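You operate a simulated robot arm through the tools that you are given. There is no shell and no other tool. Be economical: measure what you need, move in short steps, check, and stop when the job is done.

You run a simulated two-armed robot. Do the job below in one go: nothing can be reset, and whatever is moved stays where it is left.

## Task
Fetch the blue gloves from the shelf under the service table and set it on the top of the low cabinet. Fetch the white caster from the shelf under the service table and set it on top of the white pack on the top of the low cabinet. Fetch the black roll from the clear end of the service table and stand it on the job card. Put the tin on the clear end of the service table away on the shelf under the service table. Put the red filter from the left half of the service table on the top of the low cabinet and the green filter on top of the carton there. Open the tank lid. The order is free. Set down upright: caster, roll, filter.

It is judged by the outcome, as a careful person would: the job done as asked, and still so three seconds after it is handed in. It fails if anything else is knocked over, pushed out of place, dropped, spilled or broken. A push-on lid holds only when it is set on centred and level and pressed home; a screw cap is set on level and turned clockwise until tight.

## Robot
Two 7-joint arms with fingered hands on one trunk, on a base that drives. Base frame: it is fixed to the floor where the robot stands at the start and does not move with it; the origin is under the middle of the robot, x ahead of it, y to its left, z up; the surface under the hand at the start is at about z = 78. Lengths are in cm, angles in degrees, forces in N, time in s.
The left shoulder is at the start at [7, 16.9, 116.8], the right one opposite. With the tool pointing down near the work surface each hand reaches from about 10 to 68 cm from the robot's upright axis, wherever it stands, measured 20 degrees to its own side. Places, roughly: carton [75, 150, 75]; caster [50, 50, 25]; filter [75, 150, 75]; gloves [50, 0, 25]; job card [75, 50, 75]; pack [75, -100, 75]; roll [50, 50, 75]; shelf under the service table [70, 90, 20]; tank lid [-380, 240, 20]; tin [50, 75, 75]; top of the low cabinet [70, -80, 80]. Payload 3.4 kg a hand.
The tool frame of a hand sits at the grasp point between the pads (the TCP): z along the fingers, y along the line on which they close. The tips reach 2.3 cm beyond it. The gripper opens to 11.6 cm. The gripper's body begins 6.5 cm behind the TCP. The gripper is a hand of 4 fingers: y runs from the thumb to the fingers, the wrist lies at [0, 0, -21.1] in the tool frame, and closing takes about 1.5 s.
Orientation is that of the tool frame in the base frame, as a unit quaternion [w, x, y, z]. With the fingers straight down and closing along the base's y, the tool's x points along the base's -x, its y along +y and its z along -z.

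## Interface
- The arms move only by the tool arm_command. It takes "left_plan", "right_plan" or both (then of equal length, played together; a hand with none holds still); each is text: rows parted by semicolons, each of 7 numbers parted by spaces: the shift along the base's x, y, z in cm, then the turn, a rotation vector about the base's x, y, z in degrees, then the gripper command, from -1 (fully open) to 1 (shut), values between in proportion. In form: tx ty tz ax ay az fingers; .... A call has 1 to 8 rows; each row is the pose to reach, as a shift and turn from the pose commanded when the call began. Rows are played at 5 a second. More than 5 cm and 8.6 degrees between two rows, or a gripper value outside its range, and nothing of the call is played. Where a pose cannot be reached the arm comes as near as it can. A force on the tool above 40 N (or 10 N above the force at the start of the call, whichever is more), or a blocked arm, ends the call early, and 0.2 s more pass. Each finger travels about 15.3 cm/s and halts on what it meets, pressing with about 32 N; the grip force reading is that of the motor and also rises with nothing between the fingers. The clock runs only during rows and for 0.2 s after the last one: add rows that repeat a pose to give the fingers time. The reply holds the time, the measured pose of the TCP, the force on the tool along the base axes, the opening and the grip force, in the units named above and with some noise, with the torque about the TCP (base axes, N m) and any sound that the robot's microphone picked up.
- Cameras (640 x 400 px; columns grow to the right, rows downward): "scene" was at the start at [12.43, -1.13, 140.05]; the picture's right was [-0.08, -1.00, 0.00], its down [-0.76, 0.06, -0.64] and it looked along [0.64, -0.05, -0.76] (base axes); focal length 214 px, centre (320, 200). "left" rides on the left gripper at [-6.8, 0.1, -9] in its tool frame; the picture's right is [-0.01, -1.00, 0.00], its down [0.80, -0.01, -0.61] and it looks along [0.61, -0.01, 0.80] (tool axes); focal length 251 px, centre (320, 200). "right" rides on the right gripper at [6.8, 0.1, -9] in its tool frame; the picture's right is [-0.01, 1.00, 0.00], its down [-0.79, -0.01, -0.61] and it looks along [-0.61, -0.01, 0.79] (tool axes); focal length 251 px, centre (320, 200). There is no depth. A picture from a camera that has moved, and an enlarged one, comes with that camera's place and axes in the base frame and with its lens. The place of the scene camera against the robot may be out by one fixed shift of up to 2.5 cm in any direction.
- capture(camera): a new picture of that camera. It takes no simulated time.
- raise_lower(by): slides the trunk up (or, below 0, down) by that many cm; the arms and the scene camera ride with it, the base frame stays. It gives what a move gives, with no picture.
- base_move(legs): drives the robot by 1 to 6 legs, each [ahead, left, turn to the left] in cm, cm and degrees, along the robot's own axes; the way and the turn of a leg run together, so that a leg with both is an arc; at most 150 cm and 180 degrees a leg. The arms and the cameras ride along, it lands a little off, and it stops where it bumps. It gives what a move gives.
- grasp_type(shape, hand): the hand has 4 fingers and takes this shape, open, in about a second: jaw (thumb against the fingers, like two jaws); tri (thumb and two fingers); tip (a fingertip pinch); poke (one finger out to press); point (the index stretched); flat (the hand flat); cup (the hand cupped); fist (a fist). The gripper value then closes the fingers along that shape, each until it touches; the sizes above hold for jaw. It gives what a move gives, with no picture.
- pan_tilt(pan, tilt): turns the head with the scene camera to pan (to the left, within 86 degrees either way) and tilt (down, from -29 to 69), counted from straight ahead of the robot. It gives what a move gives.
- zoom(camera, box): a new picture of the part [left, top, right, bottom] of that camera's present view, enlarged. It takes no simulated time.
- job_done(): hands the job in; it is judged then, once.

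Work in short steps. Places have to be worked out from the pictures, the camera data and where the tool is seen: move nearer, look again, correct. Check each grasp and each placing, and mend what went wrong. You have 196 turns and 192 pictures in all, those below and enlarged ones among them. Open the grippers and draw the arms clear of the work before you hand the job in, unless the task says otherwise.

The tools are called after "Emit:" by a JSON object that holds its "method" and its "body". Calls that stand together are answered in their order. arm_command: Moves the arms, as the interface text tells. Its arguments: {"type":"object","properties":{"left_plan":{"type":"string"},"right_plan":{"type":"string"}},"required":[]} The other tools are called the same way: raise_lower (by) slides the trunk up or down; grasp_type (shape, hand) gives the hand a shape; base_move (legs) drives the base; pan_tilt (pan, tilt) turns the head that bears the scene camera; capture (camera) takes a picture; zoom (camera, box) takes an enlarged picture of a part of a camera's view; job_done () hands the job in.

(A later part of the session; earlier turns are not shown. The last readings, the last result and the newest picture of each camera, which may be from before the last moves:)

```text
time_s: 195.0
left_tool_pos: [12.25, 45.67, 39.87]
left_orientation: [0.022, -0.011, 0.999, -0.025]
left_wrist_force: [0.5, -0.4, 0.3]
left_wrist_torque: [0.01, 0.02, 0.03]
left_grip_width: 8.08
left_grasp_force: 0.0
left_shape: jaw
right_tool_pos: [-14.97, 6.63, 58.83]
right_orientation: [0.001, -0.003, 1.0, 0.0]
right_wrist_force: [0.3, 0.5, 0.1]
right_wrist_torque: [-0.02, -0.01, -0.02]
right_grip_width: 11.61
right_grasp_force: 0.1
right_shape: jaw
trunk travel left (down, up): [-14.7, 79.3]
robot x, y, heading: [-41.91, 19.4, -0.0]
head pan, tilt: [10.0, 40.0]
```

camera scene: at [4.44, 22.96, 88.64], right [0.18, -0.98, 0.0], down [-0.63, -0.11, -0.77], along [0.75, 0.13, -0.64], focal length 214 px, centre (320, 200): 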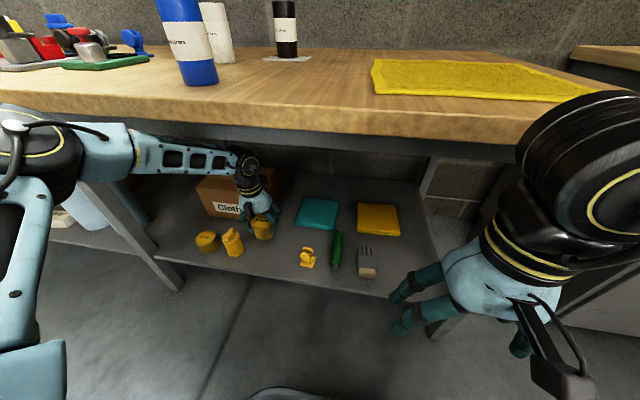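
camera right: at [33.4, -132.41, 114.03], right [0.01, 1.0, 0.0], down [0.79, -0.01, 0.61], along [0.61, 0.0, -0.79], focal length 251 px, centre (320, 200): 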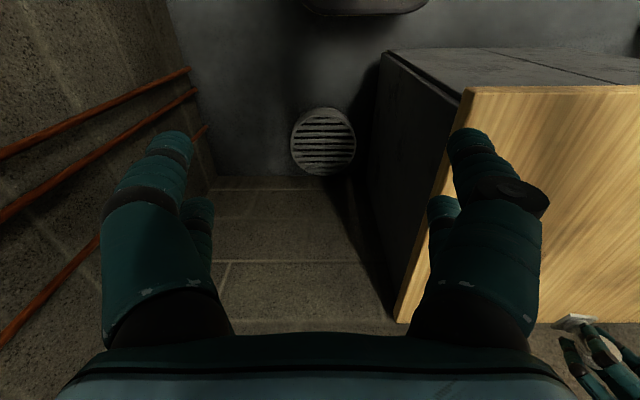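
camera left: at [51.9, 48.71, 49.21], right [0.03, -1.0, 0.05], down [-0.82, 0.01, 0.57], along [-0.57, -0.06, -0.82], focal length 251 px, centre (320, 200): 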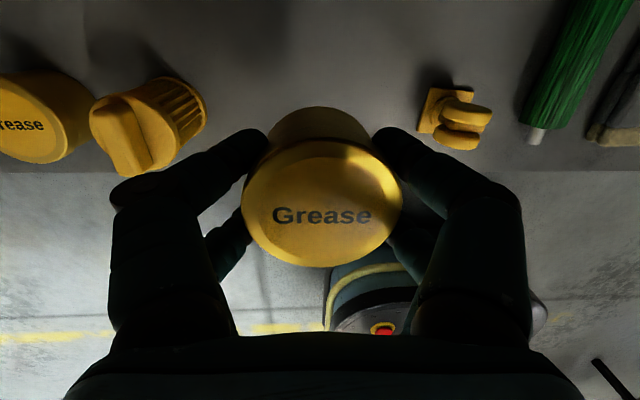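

Tin stored. Now I raise up and drive left to view the left half of the table.

Emit:
{"method": "raise_lower", "body": {"by": 40}}

Emit:
{"method": "raise_lower", "body": {"by": 20}}

Emit:
{"method": "arm_command", "body": {"left_plan": "0 0 3 0 0 0 -1; 0 0 7 0 0 0 -1; 0 0 11 0 0 0 -1; 0 0 13 0 0 0 -1"}}

Emit:
{"method": "base_move", "body": {"legs": [[0, 105, 0]]}}

Emit:
{"method": "pan_tilt", "body": {"pan": 0, "tilt": 35}}

Emit:
{"method": "capture", "body": {"camera": "scene"}}

```text
time_s: 198.8
left_tool_pos: [12.2, 45.5, 79.89]
left_orientation: [0.021, -0.011, 0.999, -0.026]
left_wrist_force: [0.4, 0.1, 0.0]
left_wrist_torque: [0.01, -0.01, -0.02]
left_grip_width: 8.06
left_grasp_force: 0.1
left_shape: jaw
right_tool_pos: [-14.9, 6.66, 98.73]
right_orientation: [0.001, -0.003, 1.0, 0.0]
right_wrist_force: [-0.5, -1.0, 0.1]
right_wrist_torque: [-0.01, -0.01, 0.01]
right_grip_width: 11.58
right_grasp_force: 0.0
right_shape: jaw
trunk travel left (down, up): [-54.7, 39.3]
robot x, y, heading: [-42.22, 19.02, 0.2]
head pan, tilt: [10.0, 40.0]
```

```text
time_s: 201.0
left_tool_pos: [12.25, 45.52, 99.81]
left_orientation: [0.022, -0.011, 0.999, -0.026]
left_wrist_force: [0.0, -1.3, 0.2]
left_wrist_torque: [-0.01, -0.01, 0.03]
left_grip_width: 8.07
left_grasp_force: 0.2
left_shape: jaw
right_tool_pos: [-15.09, 6.73, 118.85]
right_orientation: [0.001, -0.002, 1.0, -0.001]
right_wrist_force: [0.6, -0.4, -0.7]
right_wrist_torque: [-0.02, 0.0, 0.01]
right_grip_width: 11.57
right_grasp_force: 0.0
right_shape: jaw
trunk travel left (down, up): [-74.7, 19.3]
robot x, y, heading: [-41.65, 19.4, 0.1]
head pan, tilt: [10.0, 40.0]
```

```text
time_s: 202.0
left_tool_pos: [12.13, 45.6, 112.9]
left_orientation: [0.022, -0.009, 0.999, -0.026]
left_wrist_force: [0.4, -0.1, 0.3]
left_wrist_torque: [-0.02, -0.05, 0.05]
left_grip_width: 11.6
left_grasp_force: 0.0
left_shape: jaw
right_tool_pos: [-14.95, 6.72, 118.79]
right_orientation: [0.001, -0.002, 1.0, 0.0]
right_wrist_force: [0.1, 0.3, 0.9]
right_wrist_torque: [0.01, 0.01, 0.01]
right_grip_width: 11.57
right_grasp_force: 0.0
right_shape: jaw
trunk travel left (down, up): [-74.7, 19.3]
robot x, y, heading: [-41.53, 19.07, 0.1]
head pan, tilt: [10.0, 40.0]
```

```text
time_s: 207.4
left_tool_pos: [11.26, 151.19, 112.9]
left_orientation: [0.022, -0.013, 0.999, -0.026]
left_wrist_force: [0.1, 0.6, 0.5]
left_wrist_torque: [-0.03, 0.01, -0.02]
left_grip_width: 11.59
left_grasp_force: 0.1
left_shape: jaw
right_tool_pos: [-15.54, 112.27, 118.88]
right_orientation: [0.001, -0.005, 1.0, 0.0]
right_wrist_force: [0.2, 0.3, 1.1]
right_wrist_torque: [-0.06, -0.04, -0.02]
right_grip_width: 11.6
right_grasp_force: 0.1
right_shape: jaw
trunk travel left (down, up): [-74.7, 19.3]
robot x, y, heading: [-42.33, 124.96, 0.5]
head pan, tilt: [10.0, 40.0]
```

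```text
time_s: 208.2
left_tool_pos: [11.35, 151.32, 112.8]
left_orientation: [0.023, -0.013, 0.999, -0.026]
left_wrist_force: [-0.3, 0.4, 0.2]
left_wrist_torque: [-0.01, 0.0, 0.0]
left_grip_width: 11.59
left_grasp_force: 0.1
left_shape: jaw
right_tool_pos: [-15.6, 112.17, 118.73]
right_orientation: [0.001, -0.005, 1.0, -0.001]
right_wrist_force: [-1.1, 0.1, 0.5]
right_wrist_torque: [0.0, 0.01, -0.01]
right_grip_width: 11.58
right_grasp_force: 0.0
right_shape: jaw
trunk travel left (down, up): [-74.7, 19.3]
robot x, y, heading: [-42.96, 125.06, 0.9]
head pan, tilt: [0.0, 35.0]
```

```text
85 pictures are left
camera scene: at [-29.01, 124.39, 149.4], right [0.01, -1.0, 0.0], down [-0.57, -0.01, -0.82], along [0.82, 0.01, -0.57], focal length 214 px, centre (320, 200)
```

scene: 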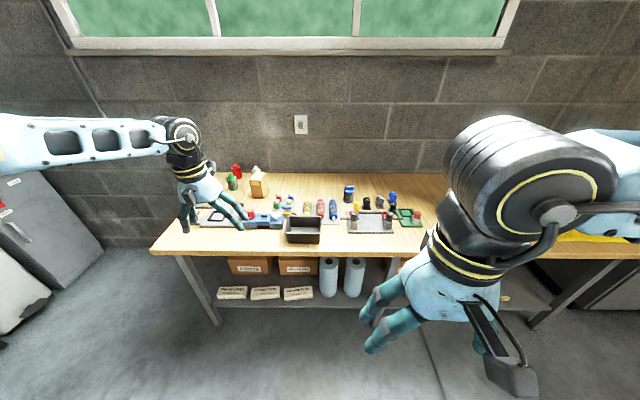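

Emit:
{"method": "zoom", "body": {"camera": "scene", "box": [160, 150, 430, 260]}}

Emit:
{"method": "zoom", "body": {"camera": "scene", "box": [190, 155, 300, 225]}}

```text
2.37 times, centred on (295, 205) of scene
camera zoom: at [-29.01, 124.39, 149.4], right [0.01, -1.0, 0.0], down [-0.57, -0.01, -0.82], along [0.82, 0.01, -0.57], focal length 508 px, centre (379, 188)
```

zoom: 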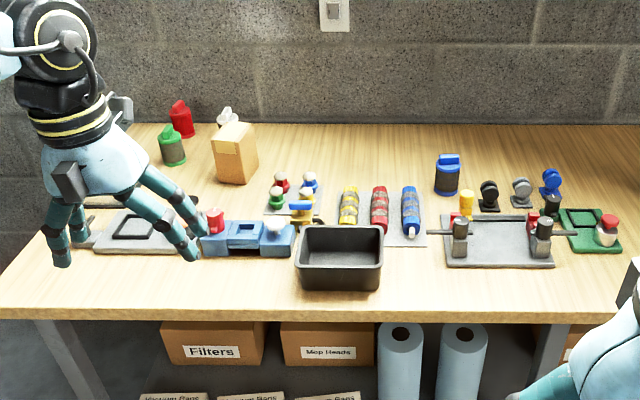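

```text
5.71 times, centred on (245, 190) of scene
camera zoom: at [-29.01, 124.39, 149.4], right [0.01, -1.0, 0.0], down [-0.57, -0.01, -0.82], along [0.82, 0.01, -0.57], focal length 1226 px, centre (749, 257)
```

zoom: 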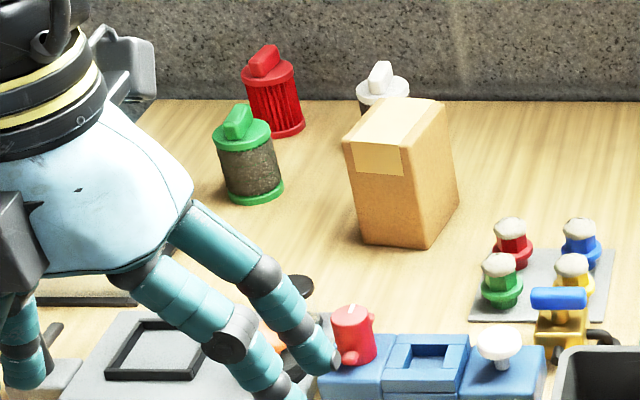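

Red filter is at about [97,182], green at about [82,179], the carton at about [76,161]. Red is too far from the front, so I plan to work from the table's left end; I look there for free space.

Emit:
{"method": "pan_tilt", "body": {"pan": 60, "tilt": 30}}

Emit:
{"method": "arm_command", "body": {"left_plan": "0 0 4 0 0 0 -1; 0 0 8 0 0 0 -1; 0 0 12 0 0 0 -1; 0 0 12 0 0 0 -1"}}

Emit:
{"method": "capture", "body": {"camera": "scene"}}

```text
time_s: 209.5
left_tool_pos: [11.34, 151.27, 112.85]
left_orientation: [0.023, -0.014, 0.999, -0.026]
left_wrist_force: [0.8, 0.7, 0.1]
left_wrist_torque: [-0.01, 0.03, 0.01]
left_grip_width: 11.59
left_grasp_force: 0.1
left_shape: jaw
right_tool_pos: [-15.63, 112.19, 118.82]
right_orientation: [0.0, -0.006, 1.0, 0.0]
right_wrist_force: [-0.3, -0.3, 0.3]
right_wrist_torque: [-0.04, 0.01, 0.0]
right_grip_width: 11.6
right_grasp_force: 0.0
right_shape: jaw
trunk travel left (down, up): [-74.7, 19.3]
robot x, y, heading: [-42.68, 124.79, 0.3]
head pan, tilt: [60.0, 30.0]
```

```text
time_s: 210.5
left_tool_pos: [11.21, 151.13, 124.96]
left_orientation: [0.022, -0.014, 0.999, -0.026]
left_wrist_force: [0.7, 0.1, -0.2]
left_wrist_torque: [0.01, 0.0, 0.02]
left_grip_width: 11.59
left_grasp_force: 0.1
left_shape: jaw
right_tool_pos: [-15.69, 112.25, 118.79]
right_orientation: [0.0, -0.005, 1.0, 0.0]
right_wrist_force: [-0.6, -0.9, -0.5]
right_wrist_torque: [0.02, 0.03, -0.01]
right_grip_width: 11.58
right_grasp_force: 0.0
right_shape: jaw
trunk travel left (down, up): [-74.7, 19.3]
robot x, y, heading: [-42.36, 124.82, 0.6]
head pan, tilt: [60.0, 30.0]
```

```text
82 pictures are left
camera scene: at [-33.36, 132.16, 150.18], right [0.87, -0.49, 0.0], down [-0.25, -0.44, -0.87], along [0.43, 0.75, -0.5], focal length 214 px, centre (320, 200)
```

scene: 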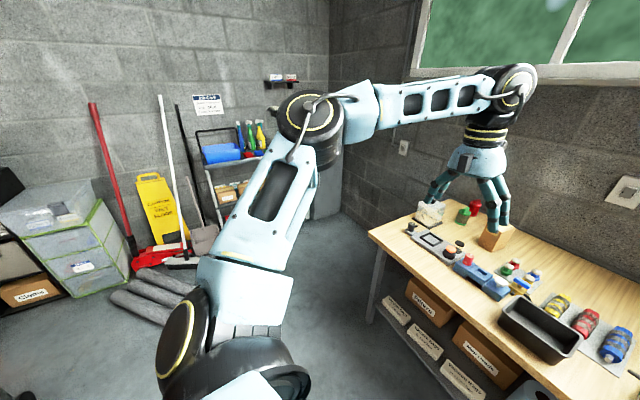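

The floor left of the table is free. I pull the left hand back, then drive left and forward to stand at the table's left end, heading 0.

Emit:
{"method": "arm_command", "body": {"left_plan": "-4 0 0 0 0 0 -1; -8 0 0 0 0 0 -1; -12 0 0 0 0 0 -1; -16 0 0 0 0 0 -1; -20 0 0 0 0 0 -1; -20 0 0 0 0 0 -1"}}

Emit:
{"method": "base_move", "body": {"legs": [[0, 103, -0.6], [60, 0, 0]]}}

Emit:
{"method": "pan_tilt", "body": {"pan": -35, "tilt": 40}}

Emit:
{"method": "capture", "body": {"camera": "scene"}}

```text
time_s: 211.9
left_tool_pos: [-8.75, 151.23, 124.76]
left_orientation: [0.021, -0.013, 0.999, -0.026]
left_wrist_force: [0.6, -0.1, 0.2]
left_wrist_torque: [0.02, 0.03, -0.02]
left_grip_width: 11.57
left_grasp_force: 0.0
left_shape: jaw
right_tool_pos: [-15.57, 112.25, 118.78]
right_orientation: [0.0, -0.005, 1.0, 0.001]
right_wrist_force: [-0.5, -0.3, -1.0]
right_wrist_torque: [0.02, -0.01, -0.03]
right_grip_width: 11.6
right_grasp_force: 0.1
right_shape: jaw
trunk travel left (down, up): [-74.7, 19.3]
robot x, y, heading: [-42.22, 124.47, 0.5]
head pan, tilt: [60.0, 30.0]
```

```text
time_s: 220.1
left_tool_pos: [50.37, 253.8, 124.81]
left_orientation: [0.023, -0.011, 0.999, -0.026]
left_wrist_force: [0.3, -1.2, -0.2]
left_wrist_torque: [0.0, 0.0, -0.02]
left_grip_width: 11.6
left_grasp_force: 0.0
left_shape: jaw
right_tool_pos: [43.45, 214.67, 118.94]
right_orientation: [0.001, -0.002, 1.0, 0.0]
right_wrist_force: [-0.9, -0.1, 0.0]
right_wrist_torque: [0.01, -0.04, 0.01]
right_grip_width: 11.61
right_grasp_force: 0.0
right_shape: jaw
trunk travel left (down, up): [-74.7, 19.3]
robot x, y, heading: [16.52, 227.52, 0.2]
head pan, tilt: [60.0, 30.0]
```

```text
time_s: 221.8
left_tool_pos: [50.58, 253.85, 124.64]
left_orientation: [0.023, -0.01, 0.999, -0.026]
left_wrist_force: [-0.1, 0.4, 0.4]
left_wrist_torque: [0.04, 0.01, 0.04]
left_grip_width: 11.62
left_grasp_force: 0.0
left_shape: jaw
right_tool_pos: [43.32, 214.72, 118.84]
right_orientation: [0.001, -0.003, 1.0, 0.0]
right_wrist_force: [0.5, -0.5, -0.3]
right_wrist_torque: [-0.01, -0.02, 0.0]
right_grip_width: 11.6
right_grasp_force: 0.1
right_shape: jaw
trunk travel left (down, up): [-74.7, 19.3]
robot x, y, heading: [16.45, 227.62, 0.7]
head pan, tilt: [-35.0, 40.0]
```

```text
81 pictures are left
camera scene: at [28.3, 222.07, 148.65], right [-0.57, -0.82, 0.0], down [-0.53, 0.37, -0.77], along [0.63, -0.44, -0.64], focal length 214 px, centre (320, 200)
```

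scene: 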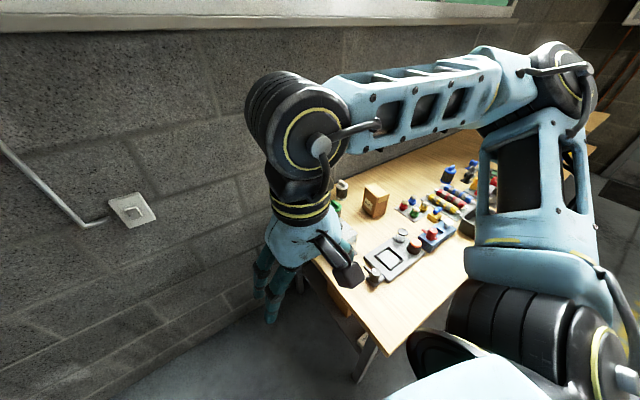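

I drive ahead 30 more and look with the right hand's camera.

Emit:
{"method": "base_move", "body": {"legs": [[30, 0, -0.5]]}}

Emit:
{"method": "arm_command", "body": {"right_plan": "0 -4 0 0 0 0 -1; 0 -8 0 0 0 0 -1; 0 -12 0 0 0 0 -1; 0 -16 0 0 0 0 -1; 0 -20 0 0 0 0 -1; 0 -24 0 0 0 0 -1; 0 -28 0 0 0 0 -1; 0 -28 0 0 0 0 -1"}}

Emit:
{"method": "capture", "body": {"camera": "right"}}

Emit:
{"method": "capture", "body": {"camera": "scene"}}

```text
time_s: 223.9
left_tool_pos: [80.62, 253.48, 124.83]
left_orientation: [0.022, -0.007, 0.999, -0.026]
left_wrist_force: [-0.3, -0.3, -0.2]
left_wrist_torque: [0.0, 0.0, 0.04]
left_grip_width: 11.58
left_grasp_force: 0.0
left_shape: jaw
right_tool_pos: [73.26, 214.47, 118.75]
right_orientation: [0.002, 0.001, 1.0, 0.0]
right_wrist_force: [0.2, -0.1, 0.2]
right_wrist_torque: [0.01, -0.01, -0.01]
right_grip_width: 11.61
right_grasp_force: 0.1
right_shape: jaw
trunk travel left (down, up): [-74.7, 19.3]
robot x, y, heading: [46.58, 227.54, -0.2]
head pan, tilt: [-35.0, 40.0]
```

```text
time_s: 225.7
left_tool_pos: [80.84, 253.44, 124.71]
left_orientation: [0.021, -0.006, 0.999, -0.026]
left_wrist_force: [1.4, 0.2, 0.3]
left_wrist_torque: [-0.01, 0.01, 0.0]
left_grip_width: 11.57
left_grasp_force: 0.1
left_shape: jaw
right_tool_pos: [73.34, 186.37, 118.73]
right_orientation: [0.001, 0.002, 1.0, -0.001]
right_wrist_force: [0.4, -0.2, 0.4]
right_wrist_torque: [-0.01, -0.01, -0.01]
right_grip_width: 11.61
right_grasp_force: 0.1
right_shape: jaw
trunk travel left (down, up): [-74.7, 19.3]
robot x, y, heading: [46.63, 227.4, -0.1]
head pan, tilt: [-35.0, 40.0]
```

```text
80 pictures are left
camera right: at [66.55, 186.42, 127.72], right [0.01, 1.0, 0.0], down [0.79, -0.01, 0.61], along [0.61, -0.01, -0.79], focal length 251 px, centre (320, 200)
```

right: 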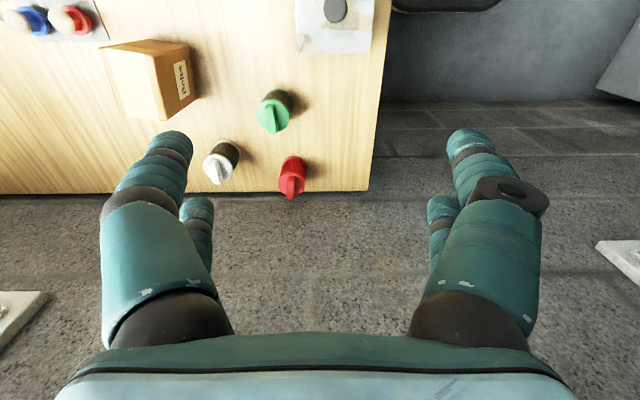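

```text
79 pictures are left
camera scene: at [58.39, 221.98, 148.64], right [-0.58, -0.82, 0.0], down [-0.53, 0.37, -0.77], along [0.63, -0.44, -0.64], focal length 214 px, centre (320, 200)
```

scene: 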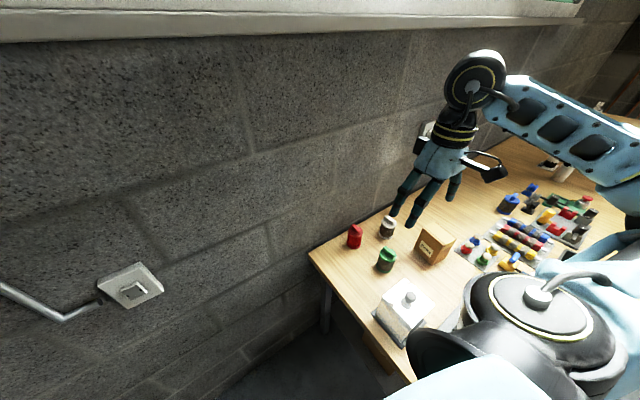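

Red filter at about [94,180.4], green at about [80,178.5], white at [90,167.5]. I move the right hand over the red one and look.

Emit:
{"method": "arm_command", "body": {"right_plan": "4 -1.5 -2 0 0 0 -1; 8 -3 -4 0 0 0 -1; 12 -4.5 -6 0 0 0 -1; 16 -5.5 -8 0 0 0 -1; 19 -6 -10 0 0 0 -1; 21 -6 -12 0 0 0 -1; 21 -6 -12 0 0 0 -1"}}

Emit:
{"method": "capture", "body": {"camera": "right"}}

Emit:
{"method": "zoom", "body": {"camera": "scene", "box": [300, 160, 480, 280]}}

```text
time_s: 227.3
left_tool_pos: [80.8, 253.59, 124.87]
left_orientation: [0.023, -0.005, 0.999, -0.027]
left_wrist_force: [-0.2, 0.2, 0.1]
left_wrist_torque: [0.0, -0.03, 0.0]
left_grip_width: 11.58
left_grasp_force: 0.0
left_shape: jaw
right_tool_pos: [94.47, 180.47, 106.74]
right_orientation: [0.001, 0.002, 1.0, 0.0]
right_wrist_force: [-0.5, 0.5, -0.2]
right_wrist_torque: [0.0, -0.01, -0.05]
right_grip_width: 11.59
right_grasp_force: 0.0
right_shape: jaw
trunk travel left (down, up): [-74.7, 19.3]
robot x, y, heading: [46.78, 227.46, -0.4]
head pan, tilt: [-35.0, 40.0]
```

```text
78 pictures are left
camera right: at [87.53, 180.36, 115.7], right [0.01, 1.0, 0.0], down [0.79, -0.01, 0.61], along [0.61, -0.01, -0.79], focal length 251 px, centre (320, 200)
```

right: 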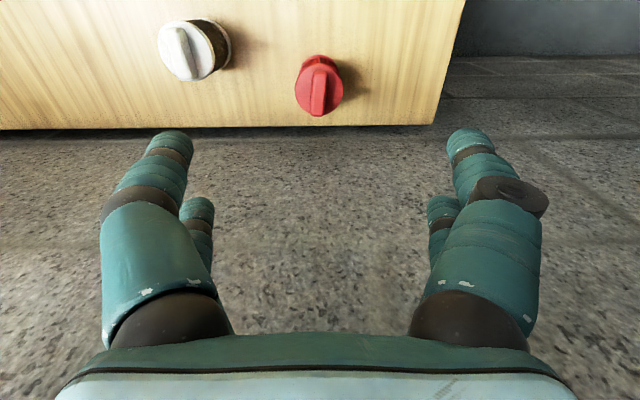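

```text
3.33 times, centred on (390, 220) of scene
camera zoom: at [58.33, 221.95, 148.65], right [-0.58, -0.82, 0.0], down [-0.53, 0.37, -0.77], along [0.63, -0.44, -0.64], focal length 715 px, centre (87, 133)
```

zoom: 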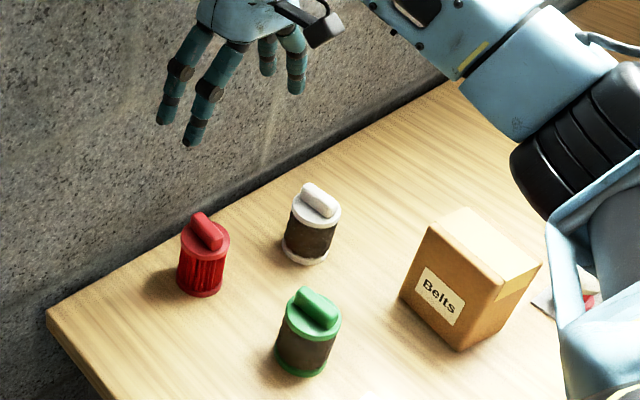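

Red filter's axis is at about [95.3,180.1], top near z 86.5. I align and lower with the trunk in two steps.

Emit:
{"method": "arm_command", "body": {"right_plan": "0.9 -0.3 0 0 0 0 -1; 0.9 -0.3 0 0 0 0 -1"}}

Emit:
{"method": "raise_lower", "body": {"by": -14}}

Emit:
{"method": "capture", "body": {"camera": "right"}}

Emit:
{"method": "zoom", "body": {"camera": "scene", "box": [300, 160, 480, 280]}}

```text
time_s: 227.9
left_tool_pos: [80.88, 253.49, 124.81]
left_orientation: [0.022, -0.007, 0.999, -0.026]
left_wrist_force: [-0.4, -0.1, 0.0]
left_wrist_torque: [0.05, -0.02, -0.03]
left_grip_width: 11.6
left_grasp_force: 0.1
left_shape: jaw
right_tool_pos: [95.25, 180.0, 106.82]
right_orientation: [0.001, 0.002, 1.0, 0.0]
right_wrist_force: [-0.6, -1.3, 0.2]
right_wrist_torque: [0.02, 0.01, -0.02]
right_grip_width: 11.58
right_grasp_force: 0.0
right_shape: jaw
trunk travel left (down, up): [-74.7, 19.3]
robot x, y, heading: [46.46, 227.58, 0.0]
head pan, tilt: [-35.0, 40.0]
```

```text
time_s: 229.6
left_tool_pos: [80.69, 253.56, 110.8]
left_orientation: [0.023, -0.007, 0.999, -0.025]
left_wrist_force: [-0.2, 1.0, -0.1]
left_wrist_torque: [0.02, 0.0, -0.03]
left_grip_width: 11.58
left_grasp_force: 0.0
left_shape: jaw
right_tool_pos: [95.23, 180.22, 92.84]
right_orientation: [0.001, 0.001, 1.0, 0.0]
right_wrist_force: [-0.2, -1.2, 0.1]
right_wrist_torque: [-0.02, 0.01, -0.02]
right_grip_width: 11.6
right_grasp_force: 0.1
right_shape: jaw
trunk travel left (down, up): [-60.7, 33.3]
robot x, y, heading: [46.85, 227.37, -0.3]
head pan, tilt: [-35.0, 40.0]
```

```text
76 pictures are left
camera right: at [88.42, 180.13, 101.72], right [0.01, 1.0, 0.0], down [0.79, -0.01, 0.61], along [0.61, -0.01, -0.79], focal length 251 px, centre (320, 200)
```

right: 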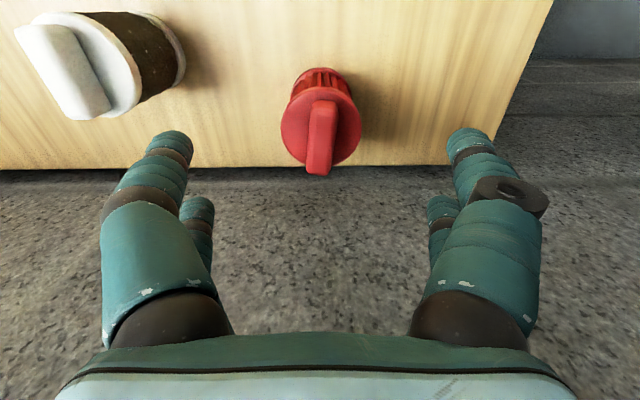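

```text
3.33 times, centred on (390, 220) of scene
camera zoom: at [58.34, 221.96, 134.65], right [-0.58, -0.82, 0.0], down [-0.53, 0.37, -0.77], along [0.63, -0.44, -0.64], focal length 715 px, centre (87, 133)
```

zoom: 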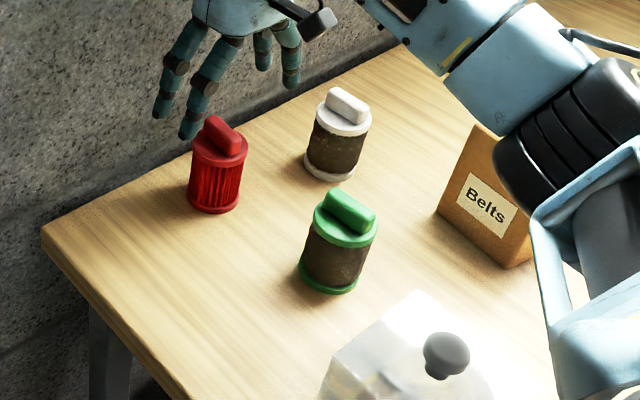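

Aligned. I lower to z≈82.4 and close.

Emit:
{"method": "raise_lower", "body": {"by": -10.4}}

Emit:
{"method": "arm_command", "body": {"right_plan": "0 0 0 0 0 0 -0.6; 0 0 0 0 0 0 -0.2; 0 0 0 0 0 0 0.1; 0 0 0 0 0 0 0.4; 0 0 0 0 0 0 0.7; 0 0 0 0 0 0 1; 0 0 0 0 0 0 1; 0 0 0 0 0 0 1"}}

Emit:
{"method": "raise_lower", "body": {"by": 5}}

Emit:
{"method": "capture", "body": {"camera": "right"}}

Emit:
{"method": "zoom", "body": {"camera": "scene", "box": [300, 120, 480, 260]}}

```text
time_s: 230.9
left_tool_pos: [80.8, 253.59, 100.35]
left_orientation: [0.022, -0.007, 0.999, -0.025]
left_wrist_force: [-0.6, 0.1, -0.3]
left_wrist_torque: [-0.01, 0.03, 0.03]
left_grip_width: 11.58
left_grasp_force: 0.1
left_shape: jaw
right_tool_pos: [95.29, 180.17, 82.28]
right_orientation: [0.001, 0.001, 1.0, 0.0]
right_wrist_force: [-0.1, 0.5, 0.2]
right_wrist_torque: [0.0, 0.01, -0.01]
right_grip_width: 11.58
right_grasp_force: 0.1
right_shape: jaw
trunk travel left (down, up): [-50.3, 43.7]
robot x, y, heading: [46.63, 227.28, -0.3]
head pan, tilt: [-35.0, 40.0]
```

```text
time_s: 232.7
left_tool_pos: [80.69, 253.4, 100.32]
left_orientation: [0.022, -0.006, 0.999, -0.026]
left_wrist_force: [-0.5, -0.5, 1.0]
left_wrist_torque: [0.02, 0.03, -0.04]
left_grip_width: 11.58
left_grasp_force: 0.1
left_shape: jaw
right_tool_pos: [95.23, 180.14, 82.44]
right_orientation: [0.001, 0.001, 1.0, 0.0]
right_wrist_force: [0.2, -0.1, -0.4]
right_wrist_torque: [-0.03, -0.01, -0.01]
right_grip_width: 3.58
right_grasp_force: 32.4
right_shape: jaw
trunk travel left (down, up): [-50.3, 43.7]
robot x, y, heading: [46.65, 227.27, -0.4]
head pan, tilt: [-35.0, 40.0]
```

```text
time_s: 233.7
left_tool_pos: [80.92, 253.59, 105.35]
left_orientation: [0.022, -0.007, 0.999, -0.026]
left_wrist_force: [-0.9, -0.2, 0.8]
left_wrist_torque: [-0.05, -0.01, -0.01]
left_grip_width: 11.61
left_grasp_force: 0.1
left_shape: jaw
right_tool_pos: [95.33, 180.16, 87.31]
right_orientation: [0.001, 0.002, 1.0, 0.0]
right_wrist_force: [0.4, 0.2, -1.1]
right_wrist_torque: [-0.01, 0.02, -0.02]
right_grip_width: 3.6
right_grasp_force: 31.9
right_shape: jaw
trunk travel left (down, up): [-55.3, 38.7]
robot x, y, heading: [46.46, 227.4, -0.4]
head pan, tilt: [-35.0, 40.0]
```

```text
74 pictures are left
camera right: at [88.45, 180.12, 96.3], right [0.01, 1.0, 0.0], down [0.79, -0.01, 0.61], along [0.61, -0.01, -0.79], focal length 251 px, centre (320, 200)
```

right: 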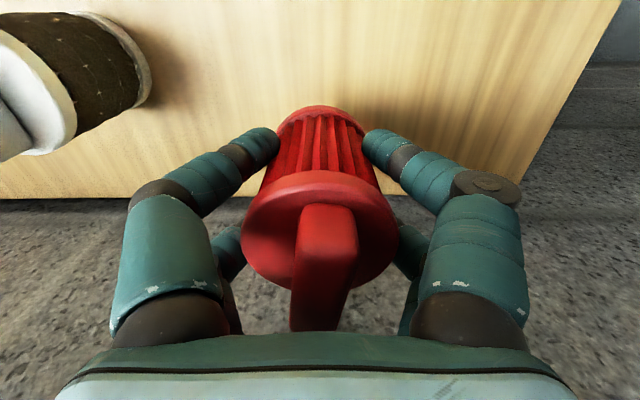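

```text
2.86 times, centred on (390, 190) of scene
camera zoom: at [58.39, 221.94, 129.24], right [-0.58, -0.82, 0.0], down [-0.53, 0.37, -0.77], along [0.63, -0.44, -0.64], focal length 613 px, centre (120, 229)
```

zoom: 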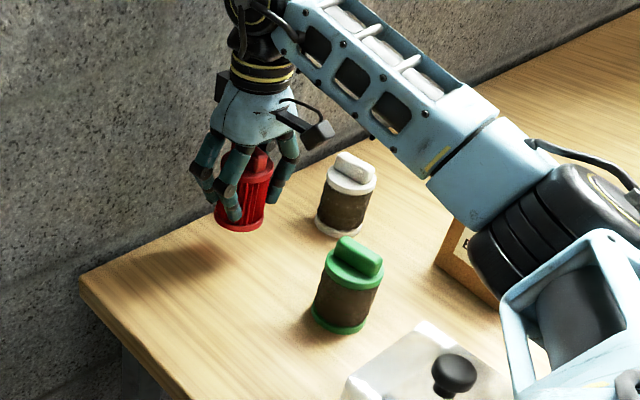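

Red filter held upright. I raise clear, back out, and drive to the cabinet.

Emit:
{"method": "raise_lower", "body": {"by": 18}}

Emit:
{"method": "base_move", "body": {"legs": [[-90, 0, 0.3], [0, -131, 0], [0, -131, 0]]}}

Emit:
{"method": "pan_tilt", "body": {"pan": -25, "tilt": 40}}

Emit:
{"method": "capture", "body": {"camera": "scene"}}

```text
time_s: 235.7
left_tool_pos: [80.75, 253.5, 123.33]
left_orientation: [0.022, -0.008, 0.999, -0.026]
left_wrist_force: [0.7, -0.8, 0.1]
left_wrist_torque: [-0.01, 0.01, 0.01]
left_grip_width: 11.59
left_grasp_force: 0.1
left_shape: jaw
right_tool_pos: [95.25, 180.12, 105.43]
right_orientation: [0.002, 0.002, 1.0, 0.0]
right_wrist_force: [-0.8, -0.2, -0.9]
right_wrist_torque: [0.01, -0.03, 0.0]
right_grip_width: 3.57
right_grasp_force: 32.5
right_shape: jaw
trunk travel left (down, up): [-73.3, 20.7]
robot x, y, heading: [47.32, 227.57, -0.2]
head pan, tilt: [-35.0, 40.0]
```

```text
time_s: 252.7
left_tool_pos: [-11.2, -8.13, 123.35]
left_orientation: [0.022, 0.001, 0.999, -0.025]
left_wrist_force: [0.1, -0.3, -0.5]
left_wrist_torque: [0.02, 0.0, 0.02]
left_grip_width: 11.61
left_grasp_force: 0.0
left_shape: jaw
right_tool_pos: [1.96, -81.56, 105.45]
right_orientation: [0.0, 0.01, 1.0, 0.0]
right_wrist_force: [0.0, -0.1, -0.4]
right_wrist_torque: [0.0, -0.05, 0.01]
right_grip_width: 3.59
right_grasp_force: 31.8
right_shape: jaw
trunk travel left (down, up): [-73.3, 20.7]
robot x, y, heading: [-45.81, -33.19, -1.3]
head pan, tilt: [-35.0, 40.0]
```

```text
time_s: 253.5
left_tool_pos: [-11.12, -8.12, 123.43]
left_orientation: [0.021, 0.002, 0.999, -0.026]
left_wrist_force: [-0.5, 0.2, 0.2]
left_wrist_torque: [0.0, 0.0, 0.01]
left_grip_width: 11.6
left_grasp_force: 0.0
left_shape: jaw
right_tool_pos: [2.06, -81.79, 105.38]
right_orientation: [0.001, 0.01, 1.0, 0.0]
right_wrist_force: [0.7, 0.8, -1.1]
right_wrist_torque: [-0.01, -0.02, 0.04]
right_grip_width: 3.57
right_grasp_force: 32.3
right_shape: jaw
trunk travel left (down, up): [-73.3, 20.7]
robot x, y, heading: [-45.78, -33.98, -1.3]
head pan, tilt: [-25.0, 40.0]
```

```text
72 pictures are left
camera scene: at [-33.43, -38.1, 147.24], right [-0.44, -0.9, 0.0], down [-0.58, 0.28, -0.77], along [0.69, -0.34, -0.64], focal length 214 px, centre (320, 200)
```

scene: 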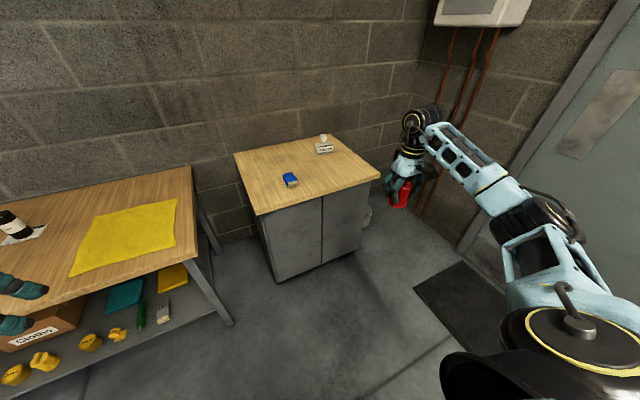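

All is well on the cabinet. I drive ahead 55 and check from the right camera.

Emit:
{"method": "base_move", "body": {"legs": [[55, 0, 1.3]]}}

Emit:
{"method": "capture", "body": {"camera": "right"}}

Emit:
{"method": "capture", "body": {"camera": "scene"}}

```text
time_s: 256.6
left_tool_pos: [43.32, -8.07, 123.34]
left_orientation: [0.023, -0.009, 0.999, -0.027]
left_wrist_force: [-0.5, 0.3, 0.6]
left_wrist_torque: [0.01, 0.0, -0.01]
left_grip_width: 11.59
left_grasp_force: 0.1
left_shape: jaw
right_tool_pos: [58.08, -81.14, 105.4]
right_orientation: [0.001, -0.001, 1.0, 0.0]
right_wrist_force: [-0.3, 0.5, 0.1]
right_wrist_torque: [-0.02, -0.01, 0.01]
right_grip_width: 3.59
right_grasp_force: 32.0
right_shape: jaw
trunk travel left (down, up): [-73.3, 20.7]
robot x, y, heading: [9.01, -33.79, 0.2]
head pan, tilt: [-25.0, 40.0]
```

```text
71 pictures are left
camera right: at [51.29, -81.3, 114.33], right [0.01, 1.0, 0.0], down [0.79, -0.01, 0.61], along [0.61, -0.01, -0.79], focal length 251 px, centre (320, 200)
```

right: 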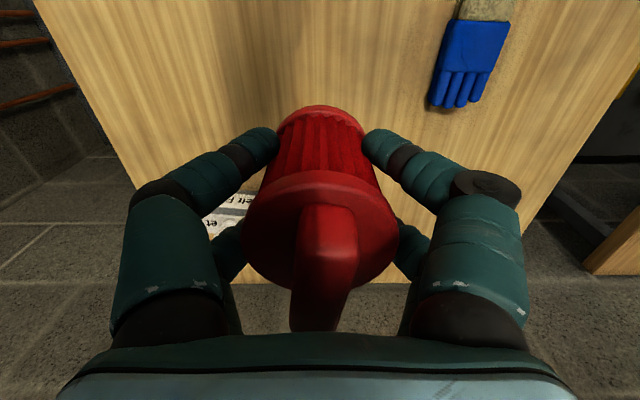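

```text
70 pictures are left
camera scene: at [21.72, -38.34, 147.25], right [-0.42, -0.91, 0.0], down [-0.58, 0.27, -0.77], along [0.69, -0.32, -0.64], focal length 214 px, centre (320, 200)
```

scene: 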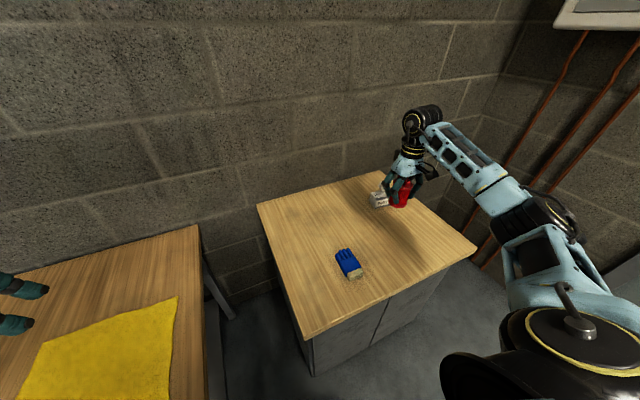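

Clear spot at [58,−81]. I lower in steps.

Emit:
{"method": "raise_lower", "body": {"by": -20}}

Emit:
{"method": "raise_lower", "body": {"by": -1}}

Emit:
{"method": "raise_lower", "body": {"by": -0.6}}

```text
time_s: 258.8
left_tool_pos: [43.32, -7.93, 103.39]
left_orientation: [0.022, -0.009, 0.999, -0.026]
left_wrist_force: [0.1, -0.2, 0.0]
left_wrist_torque: [0.02, 0.01, 0.02]
left_grip_width: 11.59
left_grasp_force: 0.0
left_shape: jaw
right_tool_pos: [58.15, -81.19, 85.43]
right_orientation: [0.001, -0.001, 1.0, 0.0]
right_wrist_force: [0.7, -0.8, -1.3]
right_wrist_torque: [0.01, 0.01, -0.01]
right_grip_width: 3.59
right_grasp_force: 32.3
right_shape: jaw
trunk travel left (down, up): [-53.3, 40.7]
robot x, y, heading: [9.5, -34.44, 0.0]
head pan, tilt: [-25.0, 40.0]
```

```text
time_s: 259.4
left_tool_pos: [43.33, -7.96, 102.41]
left_orientation: [0.022, -0.009, 0.999, -0.026]
left_wrist_force: [-0.4, 0.2, 0.4]
left_wrist_torque: [0.0, 0.05, -0.03]
left_grip_width: 11.6
left_grasp_force: 0.1
left_shape: jaw
right_tool_pos: [58.19, -81.17, 84.27]
right_orientation: [0.0, -0.002, 1.0, 0.0]
right_wrist_force: [-0.4, 0.4, -0.8]
right_wrist_torque: [-0.01, 0.0, 0.0]
right_grip_width: 3.61
right_grasp_force: 31.9
right_shape: jaw
trunk travel left (down, up): [-52.3, 41.7]
robot x, y, heading: [8.91, -34.3, 0.1]
head pan, tilt: [-25.0, 40.0]
```

```text
time_s: 259.9
left_tool_pos: [43.09, -7.8, 101.93]
left_orientation: [0.024, -0.009, 0.999, -0.028]
left_wrist_force: [-0.2, -0.2, -0.4]
left_wrist_torque: [0.0, -0.02, -0.03]
left_grip_width: 11.57
left_grasp_force: 0.0
left_shape: jaw
right_tool_pos: [58.09, -81.04, 84.3]
right_orientation: [0.006, 0.0, 1.0, -0.003]
right_wrist_force: [8.7, -7.5, 33.1]
right_wrist_torque: [-0.24, -0.02, 0.06]
right_grip_width: 3.6
right_grasp_force: 32.1
right_shape: jaw
trunk travel left (down, up): [-51.7, 42.3]
robot x, y, heading: [9.5, -33.99, 0.1]
head pan, tilt: [-25.0, 40.0]
```

Contact. I ease up a little, release and lift off.

Emit:
{"method": "raise_lower", "body": {"by": 0.5}}

Emit:
{"method": "arm_command", "body": {"right_plan": "0 0 0 0 0 0 0.4; 0 0 0 0 0 0 0.2; 0 0 0 0 0 0 0; 0 0 0 0 0 0 -0.3; 0 0 0 0 0 0 -0.6; 0 0 0 0 0 0 -1; 0 0 0 0 0 0 -1"}}

Emit:
{"method": "raise_lower", "body": {"by": 22}}

Emit:
{"method": "zoom", "body": {"camera": "scene", "box": [250, 160, 490, 320]}}

```text
time_s: 260.5
left_tool_pos: [43.25, -7.8, 102.24]
left_orientation: [0.023, -0.01, 0.999, -0.027]
left_wrist_force: [0.2, -0.4, 0.3]
left_wrist_torque: [-0.03, -0.01, -0.02]
left_grip_width: 11.57
left_grasp_force: 0.1
left_shape: jaw
right_tool_pos: [58.0, -81.05, 84.27]
right_orientation: [0.0, -0.001, 1.0, 0.0]
right_wrist_force: [0.0, 0.8, 9.8]
right_wrist_torque: [-0.1, 0.0, 0.03]
right_grip_width: 3.63
right_grasp_force: 32.1
right_shape: jaw
trunk travel left (down, up): [-52.2, 41.8]
robot x, y, heading: [9.39, -34.12, -0.1]
head pan, tilt: [-25.0, 40.0]
```

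```text
time_s: 262.1
left_tool_pos: [43.42, -7.91, 102.29]
left_orientation: [0.022, -0.009, 0.999, -0.026]
left_wrist_force: [-0.4, -0.4, -1.0]
left_wrist_torque: [0.01, -0.01, 0.01]
left_grip_width: 11.59
left_grasp_force: 0.0
left_shape: jaw
right_tool_pos: [58.13, -81.23, 84.32]
right_orientation: [0.002, -0.001, 1.0, 0.0]
right_wrist_force: [1.0, -0.5, 0.3]
right_wrist_torque: [-0.01, 0.04, 0.0]
right_grip_width: 11.57
right_grasp_force: 0.0
right_shape: jaw
trunk travel left (down, up): [-52.2, 41.8]
robot x, y, heading: [9.35, -33.96, -0.2]
head pan, tilt: [-25.0, 40.0]
```

```text
time_s: 264.4
left_tool_pos: [43.44, -7.96, 124.24]
left_orientation: [0.022, -0.009, 0.999, -0.026]
left_wrist_force: [-0.6, -0.2, -0.1]
left_wrist_torque: [0.02, -0.03, 0.03]
left_grip_width: 11.59
left_grasp_force: 0.1
left_shape: jaw
right_tool_pos: [58.21, -81.28, 106.33]
right_orientation: [0.0, 0.0, 1.0, 0.0]
right_wrist_force: [0.8, 0.3, 0.3]
right_wrist_torque: [0.0, -0.02, -0.05]
right_grip_width: 11.59
right_grasp_force: 0.1
right_shape: jaw
trunk travel left (down, up): [-74.2, 19.8]
robot x, y, heading: [9.33, -34.11, 0.4]
head pan, tilt: [-25.0, 40.0]
```

```text
2.50 times, centred on (370, 240) of scene
camera zoom: at [21.8, -38.33, 148.14], right [-0.42, -0.91, 0.0], down [-0.58, 0.27, -0.77], along [0.69, -0.32, -0.64], focal length 536 px, centre (195, 100)
```

zoom: 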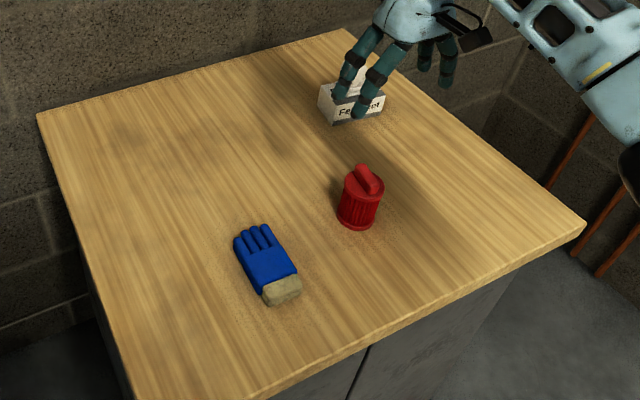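

Red done. I return to the left end for the green filter.

Emit:
{"method": "base_move", "body": {"legs": [[-54, 0, -0.2], [0, 130, 0], [0, 130, 0.5]]}}

Emit:
{"method": "base_move", "body": {"legs": [[70, 0, 0]]}}

Emit:
{"method": "capture", "body": {"camera": "right"}}

```text
time_s: 279.8
left_tool_pos: [-11.86, 252.66, 124.33]
left_orientation: [0.022, -0.016, 0.999, -0.025]
left_wrist_force: [-1.1, 0.0, 0.0]
left_wrist_torque: [0.01, 0.02, -0.01]
left_grip_width: 11.61
left_grasp_force: 0.1
left_shape: jaw
right_tool_pos: [4.15, 179.43, 106.2]
right_orientation: [0.001, -0.008, 1.0, 0.0]
right_wrist_force: [0.5, -0.4, -0.3]
right_wrist_torque: [-0.01, 0.04, 0.02]
right_grip_width: 11.57
right_grasp_force: 0.0
right_shape: jaw
trunk travel left (down, up): [-74.2, 19.8]
robot x, y, heading: [-45.57, 225.84, 1.0]
head pan, tilt: [-25.0, 40.0]
```

```text
time_s: 283.6
left_tool_pos: [58.16, 253.95, 124.13]
left_orientation: [0.023, -0.017, 0.999, -0.026]
left_wrist_force: [0.0, -0.2, 0.1]
left_wrist_torque: [0.02, -0.01, 0.02]
left_grip_width: 11.58
left_grasp_force: 0.0
left_shape: jaw
right_tool_pos: [74.23, 180.73, 106.3]
right_orientation: [0.001, -0.009, 1.0, 0.0]
right_wrist_force: [-0.6, -1.0, -0.1]
right_wrist_torque: [-0.02, -0.01, -0.01]
right_grip_width: 11.61
right_grasp_force: 0.1
right_shape: jaw
trunk travel left (down, up): [-74.2, 19.8]
robot x, y, heading: [24.28, 226.92, 0.8]
head pan, tilt: [-25.0, 40.0]
```

```text
68 pictures are left
camera right: at [67.35, 180.59, 115.24], right [-0.01, 1.0, 0.0], down [0.79, 0.01, 0.61], along [0.61, 0.0, -0.79], focal length 251 px, centre (320, 200)
```

right: 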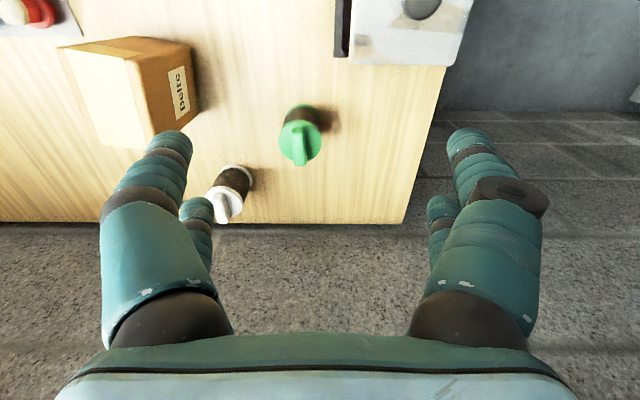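

Green filter at about [81,177.8]. I drive ahead 6.7, shift the arm to align, and lower.

Emit:
{"method": "base_move", "body": {"legs": [[6.7, 0, -0.8]]}}

Emit:
{"method": "arm_command", "body": {"right_plan": "0 -1.5 -1 0 0 0 -1; 0 -2.6 -2 0 0 0 -1; 0 -2.6 -2 0 0 0 -1"}}

Emit:
{"method": "raise_lower", "body": {"by": -10}}

Emit:
{"method": "capture", "body": {"camera": "right"}}

```text
time_s: 284.6
left_tool_pos: [64.77, 253.4, 124.42]
left_orientation: [0.024, -0.01, 0.999, -0.025]
left_wrist_force: [-0.7, 0.3, 0.4]
left_wrist_torque: [0.0, -0.02, 0.0]
left_grip_width: 11.58
left_grasp_force: 0.0
left_shape: jaw
right_tool_pos: [79.9, 180.27, 106.5]
right_orientation: [0.003, -0.002, 1.0, -0.001]
right_wrist_force: [-0.2, 0.5, 0.6]
right_wrist_torque: [0.0, -0.01, -0.01]
right_grip_width: 11.6
right_grasp_force: 0.1
right_shape: jaw
trunk travel left (down, up): [-74.2, 19.8]
robot x, y, heading: [31.18, 227.19, 0.2]
head pan, tilt: [-25.0, 40.0]
```

```text
time_s: 285.4
left_tool_pos: [65.28, 253.46, 124.2]
left_orientation: [0.022, -0.01, 0.999, -0.026]
left_wrist_force: [0.6, 0.0, 0.1]
left_wrist_torque: [0.0, -0.01, 0.0]
left_grip_width: 11.58
left_grasp_force: 0.0
left_shape: jaw
right_tool_pos: [80.36, 177.74, 104.23]
right_orientation: [0.0, -0.002, 1.0, -0.001]
right_wrist_force: [-0.2, 0.1, 0.2]
right_wrist_torque: [-0.02, 0.01, -0.02]
right_grip_width: 11.59
right_grasp_force: 0.1
right_shape: jaw
trunk travel left (down, up): [-74.2, 19.8]
robot x, y, heading: [31.31, 226.94, 0.2]
head pan, tilt: [-25.0, 40.0]
```

```text
time_s: 286.7
left_tool_pos: [65.13, 253.48, 114.36]
left_orientation: [0.022, -0.01, 0.999, -0.026]
left_wrist_force: [-0.1, -0.6, -0.3]
left_wrist_torque: [0.01, 0.01, 0.01]
left_grip_width: 11.59
left_grasp_force: 0.0
left_shape: jaw
right_tool_pos: [80.16, 177.54, 94.33]
right_orientation: [0.001, -0.002, 1.0, 0.0]
right_wrist_force: [0.6, -0.4, -0.1]
right_wrist_torque: [-0.01, 0.04, 0.01]
right_grip_width: 11.6
right_grasp_force: 0.1
right_shape: jaw
trunk travel left (down, up): [-64.2, 29.8]
robot x, y, heading: [31.04, 227.15, 0.1]
head pan, tilt: [-25.0, 40.0]
```

```text
67 pictures are left
camera right: at [73.37, 177.51, 103.25], right [0.01, 1.0, 0.0], down [0.79, 0.0, 0.61], along [0.61, 0.0, -0.79], focal length 251 px, centre (320, 200)
```

right: 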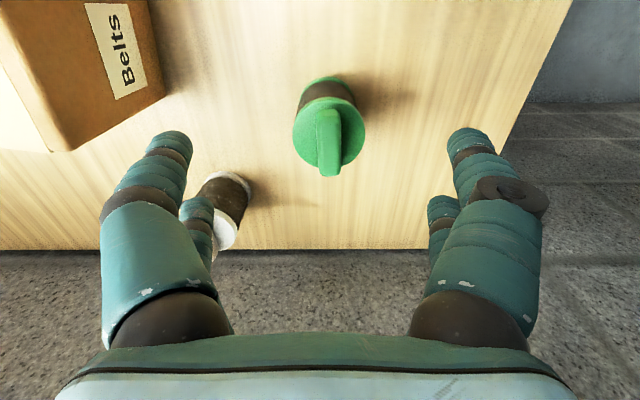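

I adjust +0.8,+0.6, lower to z≈82.4 and grasp.

Emit:
{"method": "arm_command", "body": {"right_plan": "0.8 0.6 0 0 0 0 -1; 0.8 0.6 0 0 0 0 -1"}}

Emit:
{"method": "raise_lower", "body": {"by": -11.9}}

Emit:
{"method": "arm_command", "body": {"right_plan": "0 0 0 0 0 0 -0.6; 0 0 0 0 0 0 -0.2; 0 0 0 0 0 0 0.1; 0 0 0 0 0 0 0.4; 0 0 0 0 0 0 0.7; 0 0 0 0 0 0 1; 0 0 0 0 0 0 1; 0 0 0 0 0 0 1"}}

Emit:
{"method": "raise_lower", "body": {"by": 24}}

Emit:
{"method": "capture", "body": {"camera": "right"}}

Emit:
{"method": "capture", "body": {"camera": "scene"}}

```text
time_s: 287.3
left_tool_pos: [65.22, 253.36, 114.26]
left_orientation: [0.023, -0.01, 0.999, -0.026]
left_wrist_force: [0.7, 0.4, 0.2]
left_wrist_torque: [-0.02, -0.05, 0.02]
left_grip_width: 11.57
left_grasp_force: 0.0
left_shape: jaw
right_tool_pos: [80.94, 178.11, 94.38]
right_orientation: [0.001, -0.002, 1.0, 0.0]
right_wrist_force: [-0.3, 0.3, 0.4]
right_wrist_torque: [0.03, 0.0, 0.06]
right_grip_width: 11.58
right_grasp_force: 0.0
right_shape: jaw
trunk travel left (down, up): [-64.2, 29.8]
robot x, y, heading: [31.36, 226.98, 0.3]
head pan, tilt: [-25.0, 40.0]
```

```text
time_s: 288.8
left_tool_pos: [65.18, 253.47, 102.35]
left_orientation: [0.022, -0.009, 0.999, -0.027]
left_wrist_force: [0.7, 0.3, 0.0]
left_wrist_torque: [0.01, -0.04, 0.04]
left_grip_width: 11.59
left_grasp_force: 0.1
left_shape: jaw
right_tool_pos: [81.05, 178.17, 82.47]
right_orientation: [0.001, 0.0, 1.0, 0.0]
right_wrist_force: [-0.4, -1.1, 0.4]
right_wrist_torque: [-0.01, -0.05, 0.0]
right_grip_width: 11.59
right_grasp_force: 0.0
right_shape: jaw
trunk travel left (down, up): [-52.3, 41.7]
robot x, y, heading: [31.34, 227.14, 0.1]
head pan, tilt: [-25.0, 40.0]
```

```text
time_s: 290.6
left_tool_pos: [65.14, 253.39, 102.4]
left_orientation: [0.022, -0.01, 0.999, -0.026]
left_wrist_force: [0.8, -0.3, -0.3]
left_wrist_torque: [-0.02, -0.02, -0.04]
left_grip_width: 11.6
left_grasp_force: 0.0
left_shape: jaw
right_tool_pos: [81.05, 178.22, 82.38]
right_orientation: [0.0, -0.002, 1.0, 0.0]
right_wrist_force: [0.6, 0.3, 0.1]
right_wrist_torque: [-0.01, 0.01, 0.0]
right_grip_width: 3.55
right_grasp_force: 32.3
right_shape: jaw
trunk travel left (down, up): [-52.3, 41.7]
robot x, y, heading: [31.21, 227.04, 0.5]
head pan, tilt: [-25.0, 40.0]
```

```text
time_s: 293.1
left_tool_pos: [65.23, 253.39, 126.36]
left_orientation: [0.022, -0.01, 0.999, -0.026]
left_wrist_force: [0.2, -0.2, 0.4]
left_wrist_torque: [0.01, 0.0, -0.02]
left_grip_width: 11.58
left_grasp_force: 0.0
left_shape: jaw
right_tool_pos: [81.01, 178.11, 106.47]
right_orientation: [0.0, -0.001, 1.0, 0.0]
right_wrist_force: [-1.2, -0.1, -0.9]
right_wrist_torque: [-0.04, 0.01, 0.0]
right_grip_width: 3.52
right_grasp_force: 31.8
right_shape: jaw
trunk travel left (down, up): [-76.3, 17.7]
robot x, y, heading: [31.18, 227.3, 0.1]
head pan, tilt: [-25.0, 40.0]
```

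```text
66 pictures are left
camera right: at [74.2, 178.11, 115.32], right [0.01, 1.0, 0.0], down [0.79, 0.0, 0.61], along [0.61, 0.0, -0.79], focal length 251 px, centre (320, 200)
```

right: 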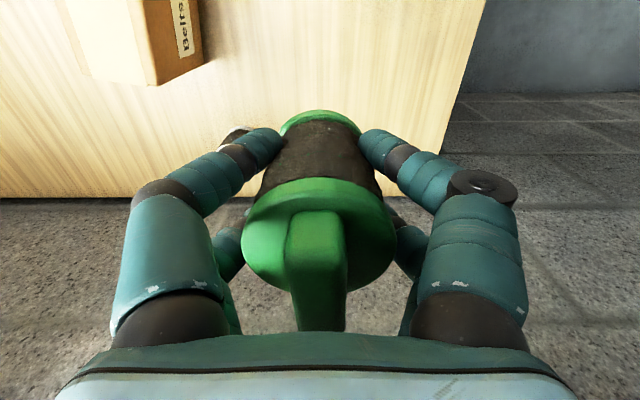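

```text
65 pictures are left
camera scene: at [43.75, 222.95, 150.24], right [-0.42, -0.91, 0.0], down [-0.58, 0.27, -0.77], along [0.7, -0.32, -0.64], focal length 214 px, centre (320, 200)
```

scene: 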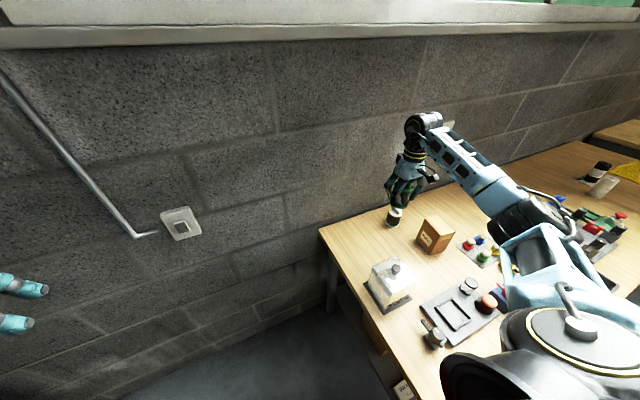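

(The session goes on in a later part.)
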